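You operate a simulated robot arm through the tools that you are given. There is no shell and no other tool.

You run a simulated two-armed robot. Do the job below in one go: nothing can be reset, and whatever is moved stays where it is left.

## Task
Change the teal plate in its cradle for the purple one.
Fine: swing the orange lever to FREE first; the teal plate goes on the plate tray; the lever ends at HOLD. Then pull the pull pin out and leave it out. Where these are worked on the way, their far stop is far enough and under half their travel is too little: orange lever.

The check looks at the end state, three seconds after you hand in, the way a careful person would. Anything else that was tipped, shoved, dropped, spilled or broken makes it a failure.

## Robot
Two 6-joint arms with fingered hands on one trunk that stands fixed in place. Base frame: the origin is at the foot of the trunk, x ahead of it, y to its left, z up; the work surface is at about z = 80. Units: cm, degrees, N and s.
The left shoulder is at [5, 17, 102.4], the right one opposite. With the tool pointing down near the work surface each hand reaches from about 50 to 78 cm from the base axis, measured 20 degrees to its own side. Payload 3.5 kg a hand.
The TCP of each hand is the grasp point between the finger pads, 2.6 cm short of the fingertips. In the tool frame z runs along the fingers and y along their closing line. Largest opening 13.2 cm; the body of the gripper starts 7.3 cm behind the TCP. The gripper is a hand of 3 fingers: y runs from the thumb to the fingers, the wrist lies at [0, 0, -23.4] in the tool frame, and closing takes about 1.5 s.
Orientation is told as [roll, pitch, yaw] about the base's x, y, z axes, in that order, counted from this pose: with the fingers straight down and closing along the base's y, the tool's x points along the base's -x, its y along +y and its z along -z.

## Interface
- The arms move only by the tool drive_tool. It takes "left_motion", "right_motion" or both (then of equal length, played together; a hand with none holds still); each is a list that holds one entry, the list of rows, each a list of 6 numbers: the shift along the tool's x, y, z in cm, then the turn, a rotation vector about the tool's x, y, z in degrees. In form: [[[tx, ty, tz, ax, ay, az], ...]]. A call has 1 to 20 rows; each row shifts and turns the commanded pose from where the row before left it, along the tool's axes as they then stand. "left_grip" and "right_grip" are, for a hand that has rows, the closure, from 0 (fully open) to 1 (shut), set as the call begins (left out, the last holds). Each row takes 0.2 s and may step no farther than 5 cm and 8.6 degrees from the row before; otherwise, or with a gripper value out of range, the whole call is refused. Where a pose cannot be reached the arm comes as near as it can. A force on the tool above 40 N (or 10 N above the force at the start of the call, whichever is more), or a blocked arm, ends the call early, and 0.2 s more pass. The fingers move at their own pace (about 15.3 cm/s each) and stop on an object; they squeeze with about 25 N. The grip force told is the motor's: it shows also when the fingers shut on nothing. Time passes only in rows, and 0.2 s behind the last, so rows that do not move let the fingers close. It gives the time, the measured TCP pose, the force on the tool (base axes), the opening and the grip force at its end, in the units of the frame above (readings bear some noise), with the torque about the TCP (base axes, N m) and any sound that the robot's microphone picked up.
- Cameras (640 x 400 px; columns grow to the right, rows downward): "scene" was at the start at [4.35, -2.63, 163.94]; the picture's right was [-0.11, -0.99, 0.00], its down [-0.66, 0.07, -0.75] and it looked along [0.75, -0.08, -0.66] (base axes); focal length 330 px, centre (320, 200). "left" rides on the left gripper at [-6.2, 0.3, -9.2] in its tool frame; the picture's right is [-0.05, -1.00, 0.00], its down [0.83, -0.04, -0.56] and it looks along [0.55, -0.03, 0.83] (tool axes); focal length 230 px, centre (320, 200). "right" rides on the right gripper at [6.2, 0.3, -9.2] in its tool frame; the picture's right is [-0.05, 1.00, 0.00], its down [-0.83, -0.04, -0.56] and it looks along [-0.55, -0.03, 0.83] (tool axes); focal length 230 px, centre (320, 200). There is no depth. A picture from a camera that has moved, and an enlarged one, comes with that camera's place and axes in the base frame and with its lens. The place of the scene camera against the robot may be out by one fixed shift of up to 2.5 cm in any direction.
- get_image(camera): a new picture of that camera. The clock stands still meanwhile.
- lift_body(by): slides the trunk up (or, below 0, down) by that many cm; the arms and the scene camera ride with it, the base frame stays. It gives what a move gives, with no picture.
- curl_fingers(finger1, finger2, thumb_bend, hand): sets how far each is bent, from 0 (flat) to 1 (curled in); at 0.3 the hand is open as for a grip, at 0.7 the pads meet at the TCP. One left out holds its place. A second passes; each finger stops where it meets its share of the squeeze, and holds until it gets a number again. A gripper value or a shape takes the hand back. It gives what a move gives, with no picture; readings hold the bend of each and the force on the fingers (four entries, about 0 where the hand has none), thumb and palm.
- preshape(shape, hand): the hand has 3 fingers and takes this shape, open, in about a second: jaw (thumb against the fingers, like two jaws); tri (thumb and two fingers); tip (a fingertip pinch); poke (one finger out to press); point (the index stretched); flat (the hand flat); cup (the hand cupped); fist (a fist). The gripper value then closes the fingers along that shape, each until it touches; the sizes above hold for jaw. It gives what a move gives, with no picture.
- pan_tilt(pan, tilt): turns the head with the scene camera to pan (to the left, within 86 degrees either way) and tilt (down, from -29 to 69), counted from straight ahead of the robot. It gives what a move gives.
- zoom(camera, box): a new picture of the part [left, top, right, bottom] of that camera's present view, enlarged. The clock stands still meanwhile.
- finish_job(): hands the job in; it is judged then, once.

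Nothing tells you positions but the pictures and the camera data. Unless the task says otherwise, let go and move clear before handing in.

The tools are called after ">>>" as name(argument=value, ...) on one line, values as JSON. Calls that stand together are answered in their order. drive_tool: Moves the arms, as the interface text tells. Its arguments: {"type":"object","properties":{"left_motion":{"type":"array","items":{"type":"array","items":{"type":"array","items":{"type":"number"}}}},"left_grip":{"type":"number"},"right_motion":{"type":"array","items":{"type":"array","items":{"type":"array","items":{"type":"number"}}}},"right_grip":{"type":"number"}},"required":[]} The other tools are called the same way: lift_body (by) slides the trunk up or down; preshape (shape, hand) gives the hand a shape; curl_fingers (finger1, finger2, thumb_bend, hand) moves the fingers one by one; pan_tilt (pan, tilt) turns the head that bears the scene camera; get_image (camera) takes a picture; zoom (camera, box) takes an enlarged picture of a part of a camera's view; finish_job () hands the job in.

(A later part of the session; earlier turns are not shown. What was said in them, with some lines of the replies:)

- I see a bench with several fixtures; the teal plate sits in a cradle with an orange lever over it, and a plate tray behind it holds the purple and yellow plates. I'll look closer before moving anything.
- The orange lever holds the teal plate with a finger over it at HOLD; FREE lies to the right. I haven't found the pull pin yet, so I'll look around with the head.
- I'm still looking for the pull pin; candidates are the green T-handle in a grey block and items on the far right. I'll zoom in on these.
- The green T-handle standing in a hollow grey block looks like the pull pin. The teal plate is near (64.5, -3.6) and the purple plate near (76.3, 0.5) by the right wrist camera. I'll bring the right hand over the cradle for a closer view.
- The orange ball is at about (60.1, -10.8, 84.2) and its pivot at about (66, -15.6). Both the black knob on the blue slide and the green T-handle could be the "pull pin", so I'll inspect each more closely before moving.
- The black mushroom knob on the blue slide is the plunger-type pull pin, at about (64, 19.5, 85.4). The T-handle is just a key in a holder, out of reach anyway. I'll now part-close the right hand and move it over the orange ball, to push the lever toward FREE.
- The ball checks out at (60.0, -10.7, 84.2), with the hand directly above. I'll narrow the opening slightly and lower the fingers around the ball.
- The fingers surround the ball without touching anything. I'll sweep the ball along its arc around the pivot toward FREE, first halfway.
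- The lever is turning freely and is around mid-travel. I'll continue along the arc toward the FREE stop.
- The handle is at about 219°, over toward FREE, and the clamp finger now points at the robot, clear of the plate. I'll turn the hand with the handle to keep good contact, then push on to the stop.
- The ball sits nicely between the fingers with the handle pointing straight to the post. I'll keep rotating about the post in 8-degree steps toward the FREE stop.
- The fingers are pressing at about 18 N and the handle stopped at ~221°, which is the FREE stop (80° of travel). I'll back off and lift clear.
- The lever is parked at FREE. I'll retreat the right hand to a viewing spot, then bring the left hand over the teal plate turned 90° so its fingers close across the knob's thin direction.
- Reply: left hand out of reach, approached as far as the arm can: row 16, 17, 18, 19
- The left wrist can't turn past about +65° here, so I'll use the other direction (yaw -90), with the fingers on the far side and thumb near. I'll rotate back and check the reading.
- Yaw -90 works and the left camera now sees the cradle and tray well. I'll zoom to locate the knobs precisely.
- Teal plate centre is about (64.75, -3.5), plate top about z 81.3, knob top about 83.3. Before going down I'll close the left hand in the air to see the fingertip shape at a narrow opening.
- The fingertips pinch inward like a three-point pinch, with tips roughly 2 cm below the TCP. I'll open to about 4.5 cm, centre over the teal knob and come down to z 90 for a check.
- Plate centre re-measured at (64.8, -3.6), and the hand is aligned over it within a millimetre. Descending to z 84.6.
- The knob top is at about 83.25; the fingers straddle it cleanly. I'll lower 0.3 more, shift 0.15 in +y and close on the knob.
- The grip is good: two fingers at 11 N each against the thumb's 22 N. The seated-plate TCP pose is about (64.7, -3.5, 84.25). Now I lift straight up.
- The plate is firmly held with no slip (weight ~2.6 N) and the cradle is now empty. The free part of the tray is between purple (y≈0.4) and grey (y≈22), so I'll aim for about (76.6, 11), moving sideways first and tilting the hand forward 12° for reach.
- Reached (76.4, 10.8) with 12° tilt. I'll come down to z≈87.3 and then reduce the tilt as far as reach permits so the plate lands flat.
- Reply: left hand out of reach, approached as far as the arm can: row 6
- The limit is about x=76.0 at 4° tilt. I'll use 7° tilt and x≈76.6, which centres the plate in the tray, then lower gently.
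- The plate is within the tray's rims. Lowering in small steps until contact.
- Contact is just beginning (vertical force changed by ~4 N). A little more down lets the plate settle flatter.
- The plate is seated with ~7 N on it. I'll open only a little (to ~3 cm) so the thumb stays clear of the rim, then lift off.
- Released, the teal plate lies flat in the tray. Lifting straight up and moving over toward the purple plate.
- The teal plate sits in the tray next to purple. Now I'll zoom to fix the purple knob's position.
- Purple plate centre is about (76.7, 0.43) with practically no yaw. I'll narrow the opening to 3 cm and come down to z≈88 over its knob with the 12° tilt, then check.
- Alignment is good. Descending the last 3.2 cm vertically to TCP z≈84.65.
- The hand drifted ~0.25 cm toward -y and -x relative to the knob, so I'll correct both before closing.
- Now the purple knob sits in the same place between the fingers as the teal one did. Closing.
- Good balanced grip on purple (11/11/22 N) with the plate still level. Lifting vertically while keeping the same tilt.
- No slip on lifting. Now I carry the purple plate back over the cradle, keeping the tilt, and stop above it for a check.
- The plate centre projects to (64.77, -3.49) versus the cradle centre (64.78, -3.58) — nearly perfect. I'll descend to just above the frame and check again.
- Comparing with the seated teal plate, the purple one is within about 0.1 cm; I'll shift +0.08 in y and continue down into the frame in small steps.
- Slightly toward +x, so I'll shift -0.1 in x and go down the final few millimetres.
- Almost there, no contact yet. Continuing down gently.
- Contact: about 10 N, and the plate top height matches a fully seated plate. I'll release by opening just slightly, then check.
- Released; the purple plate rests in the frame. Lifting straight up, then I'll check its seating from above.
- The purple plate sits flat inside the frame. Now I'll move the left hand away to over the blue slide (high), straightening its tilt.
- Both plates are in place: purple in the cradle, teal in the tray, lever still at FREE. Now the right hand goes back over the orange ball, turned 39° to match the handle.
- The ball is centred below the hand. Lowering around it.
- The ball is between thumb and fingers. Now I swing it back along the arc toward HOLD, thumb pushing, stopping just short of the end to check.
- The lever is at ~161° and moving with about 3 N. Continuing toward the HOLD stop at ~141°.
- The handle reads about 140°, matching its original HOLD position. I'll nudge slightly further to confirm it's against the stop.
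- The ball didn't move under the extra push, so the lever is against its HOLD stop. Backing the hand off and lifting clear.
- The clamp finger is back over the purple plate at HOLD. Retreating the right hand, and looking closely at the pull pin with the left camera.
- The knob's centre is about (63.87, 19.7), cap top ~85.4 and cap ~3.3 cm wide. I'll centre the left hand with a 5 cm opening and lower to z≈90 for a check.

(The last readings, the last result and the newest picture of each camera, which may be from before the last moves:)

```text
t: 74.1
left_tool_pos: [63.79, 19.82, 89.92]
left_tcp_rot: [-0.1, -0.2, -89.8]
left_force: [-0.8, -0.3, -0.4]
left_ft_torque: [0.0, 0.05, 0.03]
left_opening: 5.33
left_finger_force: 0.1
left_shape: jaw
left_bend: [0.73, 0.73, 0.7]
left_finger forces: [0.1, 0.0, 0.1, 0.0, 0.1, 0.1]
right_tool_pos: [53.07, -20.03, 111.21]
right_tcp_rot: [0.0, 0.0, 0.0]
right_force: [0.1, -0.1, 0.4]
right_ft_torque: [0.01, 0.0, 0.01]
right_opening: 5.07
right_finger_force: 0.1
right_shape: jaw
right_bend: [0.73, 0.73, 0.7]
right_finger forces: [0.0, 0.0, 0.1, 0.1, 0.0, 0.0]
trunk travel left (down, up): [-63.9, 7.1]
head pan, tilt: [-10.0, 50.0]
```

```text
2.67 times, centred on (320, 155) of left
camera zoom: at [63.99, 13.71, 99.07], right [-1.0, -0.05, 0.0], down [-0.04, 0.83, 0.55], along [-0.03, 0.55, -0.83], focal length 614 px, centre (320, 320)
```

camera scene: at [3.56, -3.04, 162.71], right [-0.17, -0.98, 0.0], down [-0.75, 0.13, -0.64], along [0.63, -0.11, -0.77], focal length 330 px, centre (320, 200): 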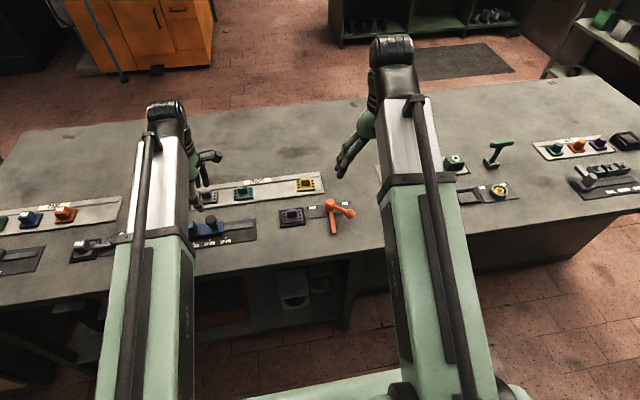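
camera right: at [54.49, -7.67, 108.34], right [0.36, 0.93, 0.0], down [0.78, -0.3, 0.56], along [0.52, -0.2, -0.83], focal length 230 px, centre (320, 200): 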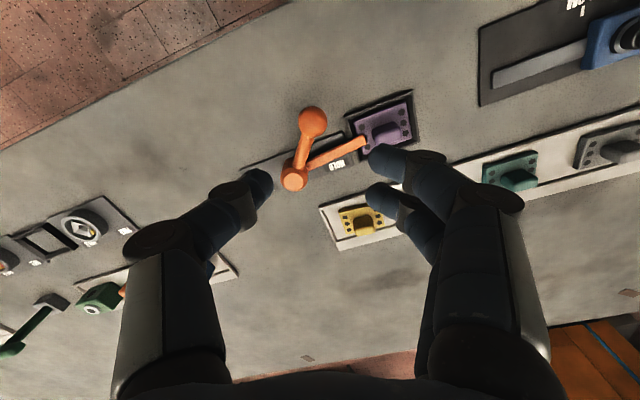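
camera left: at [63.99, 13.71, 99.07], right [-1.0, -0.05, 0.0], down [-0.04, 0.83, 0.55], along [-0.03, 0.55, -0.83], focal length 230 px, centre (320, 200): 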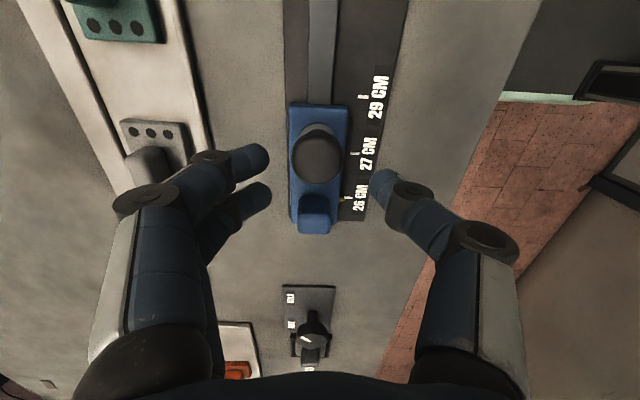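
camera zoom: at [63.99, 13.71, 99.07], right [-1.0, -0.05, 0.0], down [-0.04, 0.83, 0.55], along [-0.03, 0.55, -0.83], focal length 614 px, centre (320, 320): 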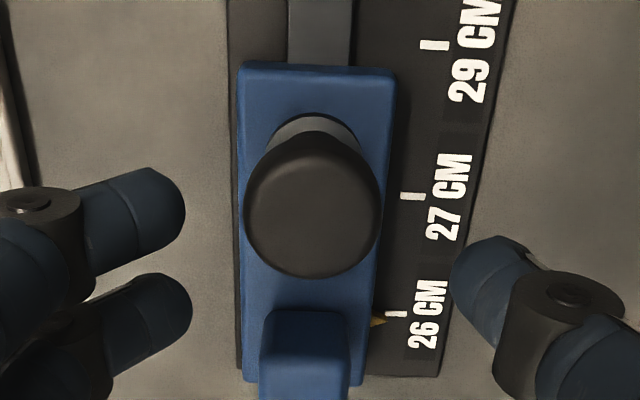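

Cap centre at (63.8, 19.7), only ~0.2 cm off. Correcting and lowering so the fingertips reach under the cap rim.

>>> drive_tool(left_motion=[[[-0.2, 0.1, 1.5, 0, 0, 0], [0, 0, 1.5, 0, 0, 0], [0, 0, 1.0, 0, 0, 0], [0, 0, 0.6, 0, 0, 0], [0, 0, 0.3, 0, 0, 0], [0, 0, 0, 0, 0, 0]]])

>>> zoom(camera="left", box=[220, 80, 420, 230])

>>> zoom(camera="right", box=[480, 100, 640, 240])

>>> zoom(camera="scene", box=[130, 160, 290, 260])

```text
t: 75.5
left_tool_pos: [63.94, 19.43, 85.14]
left_tcp_rot: [0.0, -0.2, -90.0]
left_force: [-0.5, -0.1, 0.2]
left_ft_torque: [0.02, 0.0, -0.01]
left_opening: 5.34
left_finger_force: 0.0
left_shape: jaw
left_bend: [0.73, 0.73, 0.7]
left_finger forces: [0.1, 0.0, 0.0, 0.0, 0.0, 0.0]
right_tool_pos: [53.12, -20.09, 111.28]
right_tcp_rot: [0.0, 0.0, -0.1]
right_force: [-0.9, -0.6, 0.0]
right_ft_torque: [-0.01, 0.01, 0.01]
right_opening: 5.05
right_finger_force: 0.1
right_shape: jaw
right_bend: [0.73, 0.73, 0.7]
right_finger forces: [0.0, 0.1, 0.1, 0.1, 0.0, 0.0]
trunk travel left (down, up): [-63.9, 7.1]
head pan, tilt: [-10.0, 50.0]
```

```text
2.67 times, centred on (320, 155) of left
camera zoom: at [64.17, 13.43, 94.3], right [-1.0, -0.05, 0.0], down [-0.04, 0.83, 0.55], along [-0.03, 0.55, -0.83], focal length 614 px, centre (320, 320)
```

zoom: 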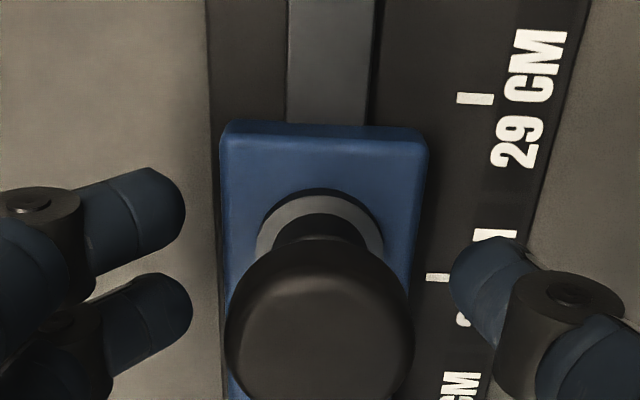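

```text
2.86 times, centred on (560, 170) of right
camera zoom: at [46.94, -19.69, 120.4], right [0.05, 1.0, 0.0], down [0.83, -0.04, 0.56], along [0.55, -0.03, -0.83], focal length 657 px, centre (-366, 286)
```

zoom: 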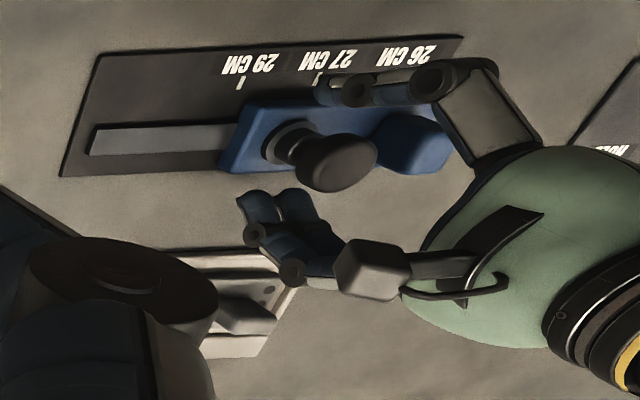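

```text
4.00 times, centred on (210, 210) of scene
camera zoom: at [3.57, -3.05, 162.71], right [-0.17, -0.98, 0.0], down [-0.75, 0.13, -0.64], along [0.63, -0.11, -0.77], focal length 1319 px, centre (760, 160)
```

zoom: 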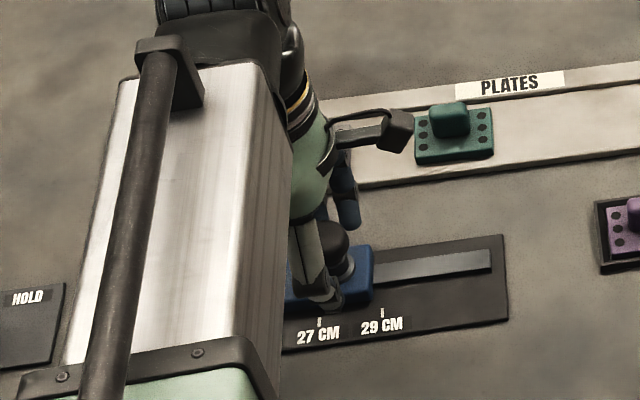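

The fingers straddle the neck just below the cap. Closing on it now.

>>> drive_tool(left_motion=[[[0, 0, 0.1, 0, 0, 0], [0, 0, 0, 0, 0, 0], [0, 0, 0, 0, 0, 0], [0, 0, 0, 0, 0, 0], [0, 0, 0, 0, 0, 0], [0, 0, 0, 0, 0, 0]]], left_grip=1.0)

>>> zoom(camera="left", box=[220, 80, 420, 230])

>>> zoom(camera="right", box=[480, 100, 640, 240])

```text
t: 76.9
left_tool_pos: [64.15, 19.42, 85.04]
left_tcp_rot: [0.1, -0.1, -89.9]
left_force: [0.9, 1.0, 3.6]
left_ft_torque: [0.04, -0.32, 0.08]
left_opening: 1.14
left_finger_force: 24.8
left_shape: jaw
left_bend: [0.71, 0.71, 0.7]
left_finger forces: [11.5, 12.8, 0.1, 0.0, 22.4, 0.0]
right_tool_pos: [53.08, -19.99, 111.23]
right_tcp_rot: [0.1, 0.0, 0.0]
right_force: [-0.1, 0.1, -0.5]
right_ft_torque: [0.02, 0.01, 0.0]
right_opening: 5.08
right_finger_force: 0.0
right_shape: jaw
right_bend: [0.73, 0.73, 0.7]
right_finger forces: [0.0, 0.0, 0.0, 0.0, 0.0, 0.0]
trunk travel left (down, up): [-63.9, 7.1]
head pan, tilt: [-10.0, 50.0]
```

```text
2.67 times, centred on (320, 155) of left
camera zoom: at [64.19, 13.41, 94.23], right [-1.0, -0.05, 0.0], down [-0.04, 0.83, 0.55], along [-0.03, 0.55, -0.83], focal length 614 px, centre (320, 320)
```

zoom: 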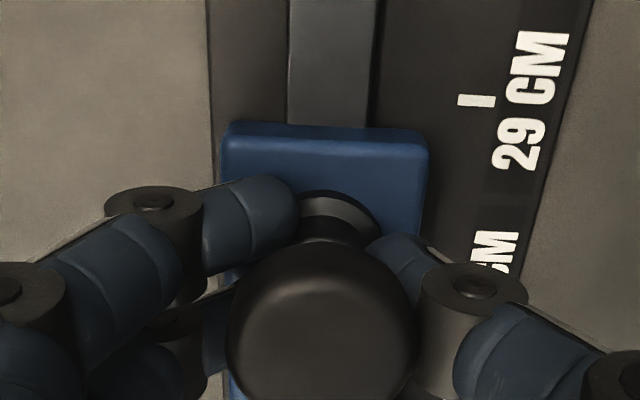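

```text
2.86 times, centred on (560, 170) of right
camera zoom: at [46.93, -19.69, 120.41], right [0.05, 1.0, 0.0], down [0.83, -0.04, 0.56], along [0.55, -0.03, -0.83], focal length 657 px, centre (-366, 286)
```

zoom: 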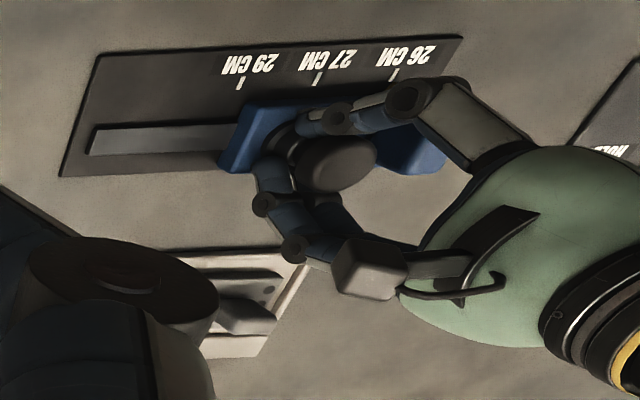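

The fingers hold the neck under the cap. Now I pull straight up gently and watch the force.

>>> drive_tool(left_motion=[[[0, 0, -0.25, 0, 0, 0], [0, 0, -0.25, 0, 0, 0], [0, 0, -0.25, 0, 0, 0], [0, 0, 0, 0, 0, 0]]])

>>> zoom(camera="left", box=[220, 80, 420, 230])

```text
t: 77.9
left_tool_pos: [63.96, 19.28, 85.87]
left_tcp_rot: [-0.1, -0.3, -89.9]
left_force: [-4.3, -3.9, -2.9]
left_ft_torque: [-0.11, -0.3, 0.02]
left_opening: 0.88
left_finger_force: 25.0
left_shape: jaw
left_bend: [0.71, 0.71, 0.73]
left_finger forces: [11.9, 10.8, 0.0, 0.0, 20.0, 0.1]
right_tool_pos: [53.04, -19.93, 111.33]
right_tcp_rot: [0.0, -0.1, 0.0]
right_force: [0.3, -0.1, -0.1]
right_ft_torque: [0.03, 0.0, 0.0]
right_opening: 5.05
right_finger_force: 0.1
right_shape: jaw
right_bend: [0.73, 0.73, 0.7]
right_finger forces: [0.0, 0.0, 0.0, 0.0, 0.1, 0.1]
trunk travel left (down, up): [-63.9, 7.1]
head pan, tilt: [-10.0, 50.0]
```

```text
2.67 times, centred on (320, 155) of left
camera zoom: at [64.12, 13.4, 95.08], right [-1.0, -0.05, 0.0], down [-0.04, 0.83, 0.55], along [-0.03, 0.55, -0.83], focal length 614 px, centre (320, 320)
```

zoom: 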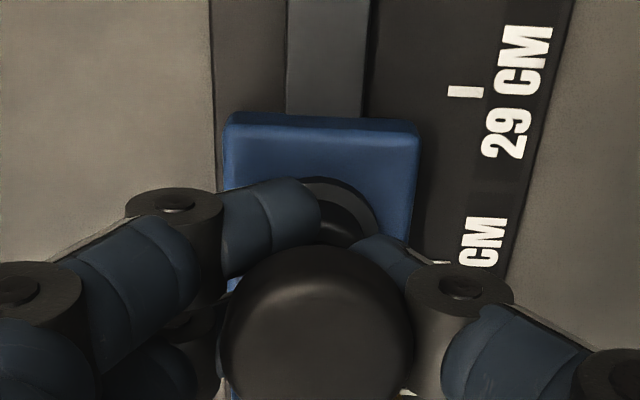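

The cap is rising with the hand (same apparent size while the slide recedes), with only ~3 N of resistance. Continuing to pull up.

>>> drive_tool(left_motion=[[[0, 0, -0.25, 0, 0, 0], [0, 0, -0.25, 0, 0, 0], [0, 0, 0, 0, 0, 0]]])

>>> zoom(camera="left", box=[220, 80, 420, 230])

>>> zoom(camera="right", box=[480, 100, 640, 240])

```text
t: 78.7
left_tool_pos: [63.95, 19.41, 86.26]
left_tcp_rot: [-0.1, -0.1, -89.9]
left_force: [-8.2, -1.7, -3.8]
left_ft_torque: [-0.02, 0.0, 0.03]
left_opening: 0.68
left_finger_force: 25.2
left_shape: jaw
left_bend: [0.73, 0.74, 0.74]
left_finger forces: [0.0, 0.1, 0.0, 0.0, 16.8, 0.0]
right_tool_pos: [52.94, -19.96, 111.26]
right_tcp_rot: [0.0, 0.0, -0.1]
right_force: [-0.7, -0.4, -0.1]
right_ft_torque: [0.0, -0.03, 0.0]
right_opening: 5.05
right_finger_force: 0.0
right_shape: jaw
right_bend: [0.73, 0.73, 0.7]
right_finger forces: [0.0, 0.1, 0.0, 0.0, 0.1, 0.1]
trunk travel left (down, up): [-63.9, 7.1]
head pan, tilt: [-10.0, 50.0]
```

```text
2.67 times, centred on (320, 155) of left
camera zoom: at [64.04, 13.44, 95.47], right [-1.0, -0.05, 0.0], down [-0.04, 0.83, 0.55], along [-0.03, 0.55, -0.83], focal length 614 px, centre (320, 320)
```

zoom: 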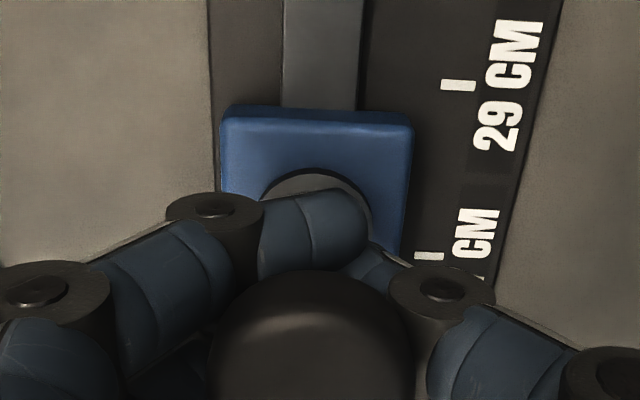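

```text
2.86 times, centred on (560, 170) of right
camera zoom: at [46.9, -19.69, 120.42], right [0.05, 1.0, 0.0], down [0.83, -0.04, 0.56], along [0.55, -0.03, -0.83], focal length 657 px, centre (-366, 286)
```

zoom: 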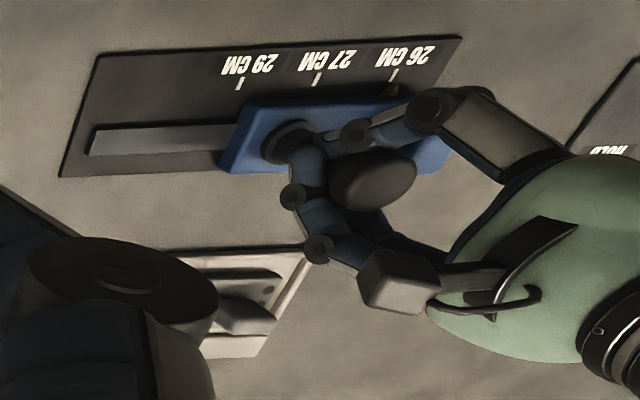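

The pin has risen about 2.4 cm (cap now near z 87.9), the slide is still at 26, and the fingers are under the cap. I'll keep lifting gently to its stop.

>>> drive_tool(left_motion=[[[0, 0, -0.25, 0, 0, 0], [0, 0, -0.25, 0, 0, 0], [0, 0, 0, 0, 0, 0]]])

>>> zoom(camera="left", box=[220, 80, 420, 230])

>>> zoom(camera="right", box=[480, 100, 640, 240])

```text
t: 79.5
left_tool_pos: [63.97, 19.41, 86.51]
left_tcp_rot: [-0.2, -0.2, -90.0]
left_force: [-11.5, -1.8, -25.9]
left_ft_torque: [-0.06, -0.05, 0.06]
left_opening: 0.51
left_finger_force: 25.1
left_shape: jaw
left_bend: [0.73, 0.73, 0.73]
left_finger forces: [6.1, 7.5, 0.0, 0.2, 23.2, 0.1]
right_tool_pos: [53.14, -20.02, 111.1]
right_tcp_rot: [0.0, 0.0, 0.0]
right_force: [0.1, 0.2, -0.1]
right_ft_torque: [0.02, -0.01, 0.02]
right_opening: 5.03
right_finger_force: 0.1
right_shape: jaw
right_bend: [0.73, 0.73, 0.7]
right_finger forces: [0.0, 0.0, 0.1, 0.1, 0.0, 0.0]
trunk travel left (down, up): [-63.9, 7.1]
head pan, tilt: [-10.0, 50.0]
```

```text
2.67 times, centred on (320, 155) of left
camera zoom: at [64.1, 13.45, 95.78], right [-1.0, -0.05, 0.0], down [-0.04, 0.83, 0.55], along [-0.03, 0.55, -0.83], focal length 614 px, centre (320, 320)
```

zoom: 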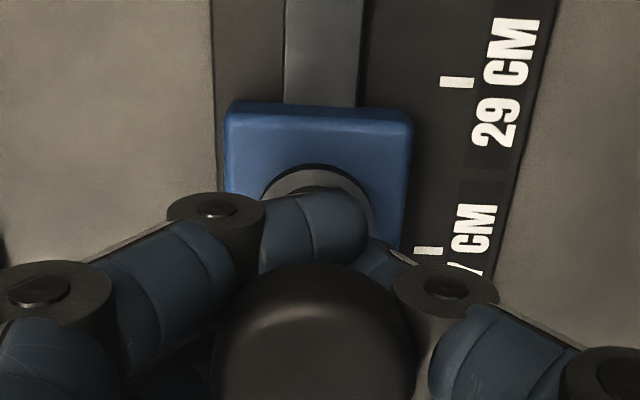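

```text
2.86 times, centred on (560, 170) of right
camera zoom: at [47.02, -19.65, 120.34], right [0.05, 1.0, 0.0], down [0.83, -0.04, 0.55], along [0.55, -0.03, -0.83], focal length 657 px, centre (-366, 286)
```

zoom: 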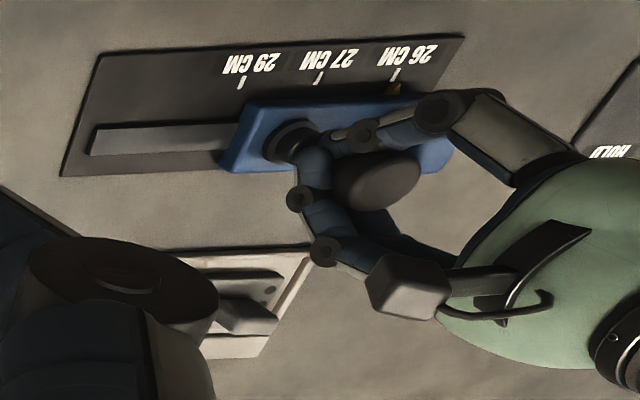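

The pull is now 26 N with the hand barely moving, so the pin is at its upper stop. I'll ease off slightly and release, then see whether it stays out.

>>> drive_tool(left_motion=[[[0, 0, 0.2, 0, 0, 0], [0, 0, 0, 0, 0, 0]]])

>>> drive_tool(left_motion=[[[0, 0, 0, 0, 0, 0], [0, 0, 0, 0, 0, 0], [0, 0, 0, 0, 0, 0], [0, 0, 0, 0, 0, 0]]], left_grip=0.58)

>>> zoom(camera="left", box=[220, 80, 420, 230])

>>> zoom(camera="right", box=[480, 100, 640, 240])

```text
t: 80.1
left_tool_pos: [63.9, 19.4, 86.36]
left_tcp_rot: [-0.1, -0.2, -89.9]
left_force: [-11.5, -1.6, -18.2]
left_ft_torque: [-0.04, -0.1, -0.01]
left_opening: 0.53
left_finger_force: 25.4
left_shape: jaw
left_bend: [0.73, 0.73, 0.73]
left_finger forces: [5.4, 6.0, 0.1, 0.0, 21.1, 0.1]
right_tool_pos: [52.96, -19.99, 111.24]
right_tcp_rot: [0.0, 0.0, 0.0]
right_force: [-0.3, 0.7, -0.1]
right_ft_torque: [-0.02, 0.03, 0.02]
right_opening: 5.06
right_finger_force: 0.0
right_shape: jaw
right_bend: [0.73, 0.73, 0.7]
right_finger forces: [0.0, 0.1, 0.1, 0.0, 0.0, 0.1]
trunk travel left (down, up): [-63.9, 7.1]
head pan, tilt: [-10.0, 50.0]
```

```text
t: 81.1
left_tool_pos: [63.86, 19.41, 86.58]
left_tcp_rot: [0.0, -0.2, -89.9]
left_force: [-0.5, 0.8, -1.2]
left_ft_torque: [0.03, 0.01, -0.02]
left_opening: 5.48
left_finger_force: 0.1
left_shape: jaw
left_bend: [0.73, 0.73, 0.7]
left_finger forces: [0.1, 0.0, 0.1, 0.1, 0.0, 0.0]
right_tool_pos: [53.08, -19.96, 111.28]
right_tcp_rot: [0.1, 0.0, 0.0]
right_force: [0.2, 0.9, -0.1]
right_ft_torque: [-0.02, -0.01, 0.02]
right_opening: 5.05
right_finger_force: 0.0
right_shape: jaw
right_bend: [0.73, 0.73, 0.7]
right_finger forces: [0.0, 0.0, 0.0, 0.0, 0.0, 0.1]
trunk travel left (down, up): [-63.9, 7.1]
head pan, tilt: [-10.0, 50.0]
```

```text
2.67 times, centred on (320, 155) of left
camera zoom: at [64.1, 13.45, 95.74], right [-1.0, -0.05, 0.0], down [-0.04, 0.83, 0.55], along [-0.03, 0.55, -0.83], focal length 614 px, centre (320, 320)
```

zoom: 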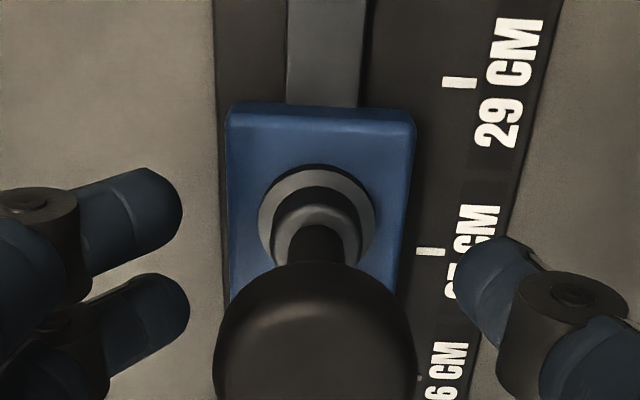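

```text
2.86 times, centred on (560, 170) of right
camera zoom: at [46.95, -19.68, 120.4], right [0.05, 1.0, 0.0], down [0.83, -0.04, 0.56], along [0.55, -0.03, -0.83], focal length 657 px, centre (-366, 286)
```

zoom: 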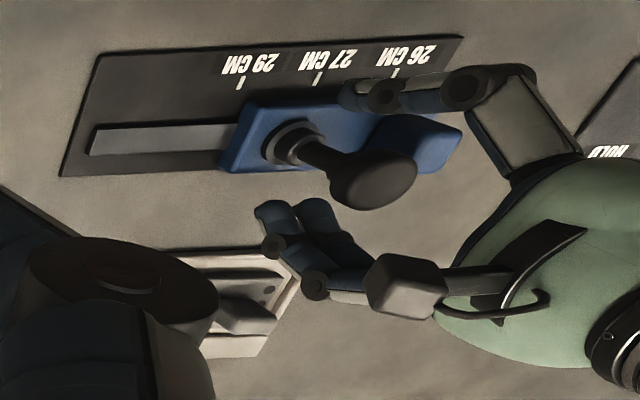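

The pin stays out on its own, with its shaft exposed and the slide still at 26. Lifting the left hand straight up and clear.

>>> drive_tool(left_motion=[[[0, 0, -0.8, 0, 0, 0], [0, 0, -1.5, 0, 0, 0], [0, 0, -2.0, 0, 0, 0], [0, 0, -3.0, 0, 0, 0], [0, 0, -3.5, 0, 0, 0], [0, 0, -4.0, 0, 0, 0], [0, 0, -4.0, 0, 0, 0], [0, 0, 0, 0, 0, 0]]])

>>> get_image(camera="left")

>>> get_image(camera="right")

>>> get_image(camera="scene")

```text
t: 82.9
left_tool_pos: [64.07, 19.52, 105.38]
left_tcp_rot: [-0.2, -0.3, -89.9]
left_force: [-0.3, 0.5, -0.4]
left_ft_torque: [0.0, -0.02, -0.01]
left_opening: 5.47
left_finger_force: 0.0
left_shape: jaw
left_bend: [0.73, 0.73, 0.7]
left_finger forces: [0.1, 0.0, 0.0, 0.0, 0.0, 0.0]
right_tool_pos: [52.99, -19.97, 111.17]
right_tcp_rot: [0.0, 0.0, 0.0]
right_force: [-0.1, 0.1, -0.6]
right_ft_torque: [-0.01, 0.02, -0.02]
right_opening: 5.04
right_finger_force: 0.1
right_shape: jaw
right_bend: [0.73, 0.73, 0.7]
right_finger forces: [0.0, 0.0, 0.1, 0.1, 0.1, 0.0]
trunk travel left (down, up): [-63.9, 7.1]
head pan, tilt: [-10.0, 50.0]
```

```text
taken
camera left: at [64.3, 13.53, 114.54], right [-1.0, -0.05, 0.0], down [-0.04, 0.83, 0.55], along [-0.03, 0.55, -0.83], focal length 230 px, centre (320, 200)
```

left: 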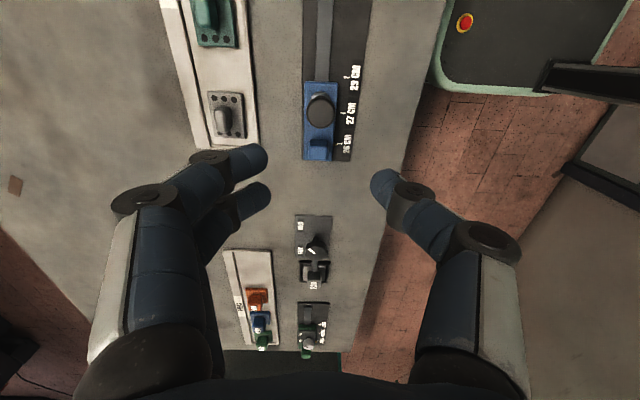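

```text
taken
camera right: at [46.95, -19.68, 120.4], right [0.05, 1.0, 0.0], down [0.83, -0.04, 0.56], along [0.55, -0.03, -0.83], focal length 230 px, centre (320, 200)
```

right: 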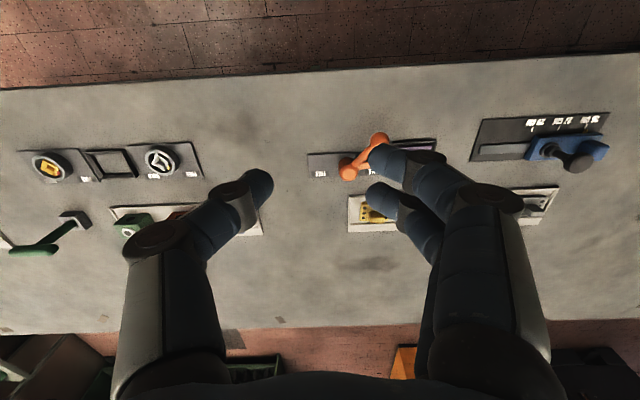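

```text
taken
camera scene: at [3.59, -3.05, 162.71], right [-0.17, -0.98, 0.0], down [-0.75, 0.13, -0.64], along [0.63, -0.11, -0.77], focal length 330 px, centre (320, 200)
```

scene: 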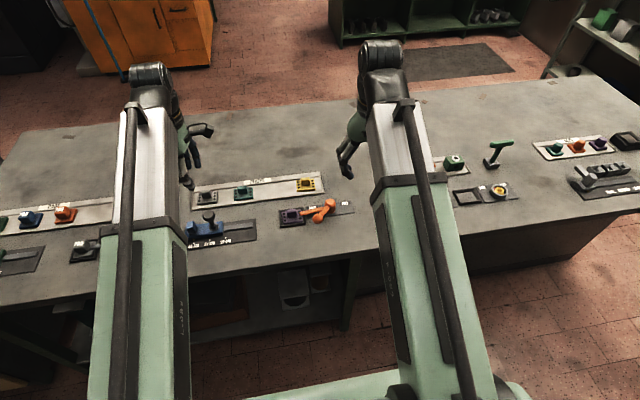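

Everything looks in place from afar. I'll zoom in on the final state before handing in.

>>> zoom(camera="scene", box=[180, 160, 370, 260])

>>> zoom(camera="left", box=[270, 50, 400, 180])

>>> zoom(camera="scene", box=[270, 190, 370, 240])

```text
3.37 times, centred on (275, 210) of scene
camera zoom: at [3.59, -3.05, 162.71], right [-0.17, -0.98, 0.0], down [-0.75, 0.13, -0.64], along [0.63, -0.11, -0.77], focal length 1111 px, centre (472, 166)
```

zoom: 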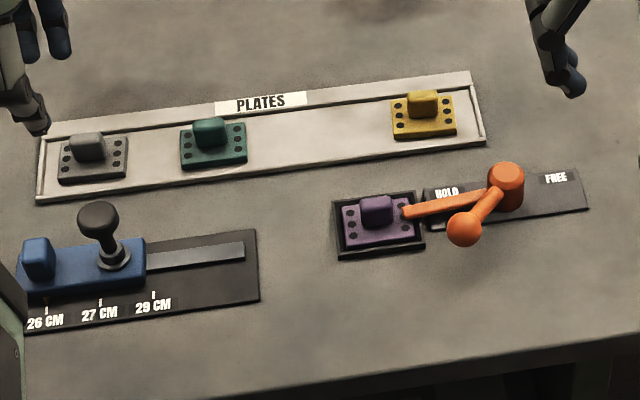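

```text
3.08 times, centred on (335, 115) of left
camera zoom: at [64.3, 13.53, 114.54], right [-1.0, -0.05, 0.0], down [-0.04, 0.83, 0.55], along [-0.03, 0.55, -0.83], focal length 708 px, centre (274, 462)
```

zoom: 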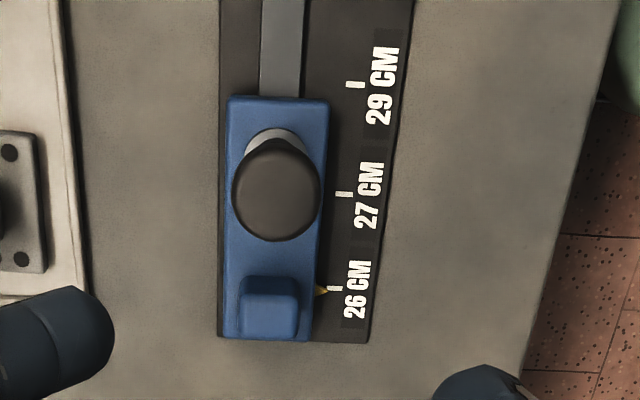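

```text
6.40 times, centred on (320, 215) of scene
camera zoom: at [3.59, -3.05, 162.71], right [-0.17, -0.98, 0.0], down [-0.75, 0.13, -0.64], along [0.63, -0.11, -0.77], focal length 2110 px, centre (320, 104)
```

zoom: 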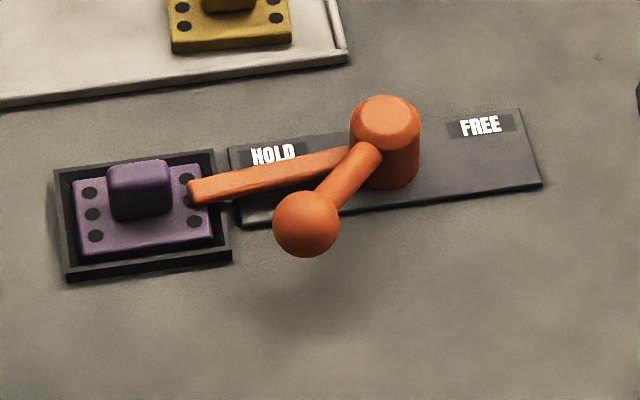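

The purple plate sits flat in the cradle with the lever's clamp finger over it at HOLD. The teal plate lies on the plate tray, the pull pin is up with the slide still at 26, and both hands are clear. Handing in.

>>> finish_job()

```text
The job is handed in.
```

The plate change is done and handed in. These are the end states I saw in the last pictures; I have had no result from the check itself.

- **Lever:** I swung it to its FREE stop before touching the plates. It is now back against its HOLD stop, with the clamp finger over the purple plate.
- **Plates:** The purple plate sits flat in the cradle. The teal plate lies on the plate tray, between the grey plate and the empty spot where the purple one was.
- **Pull pin:** Nothing on the bench is labelled as the pull pin. I took it to be the black knob on the blue slide, because the green T-handle looked like a key in a holder and is out of reach. I pulled it up to its stop and it stays out; the slide is still at 26 cm.

I saw nothing else moved, and both hands are empty and clear of the bench.
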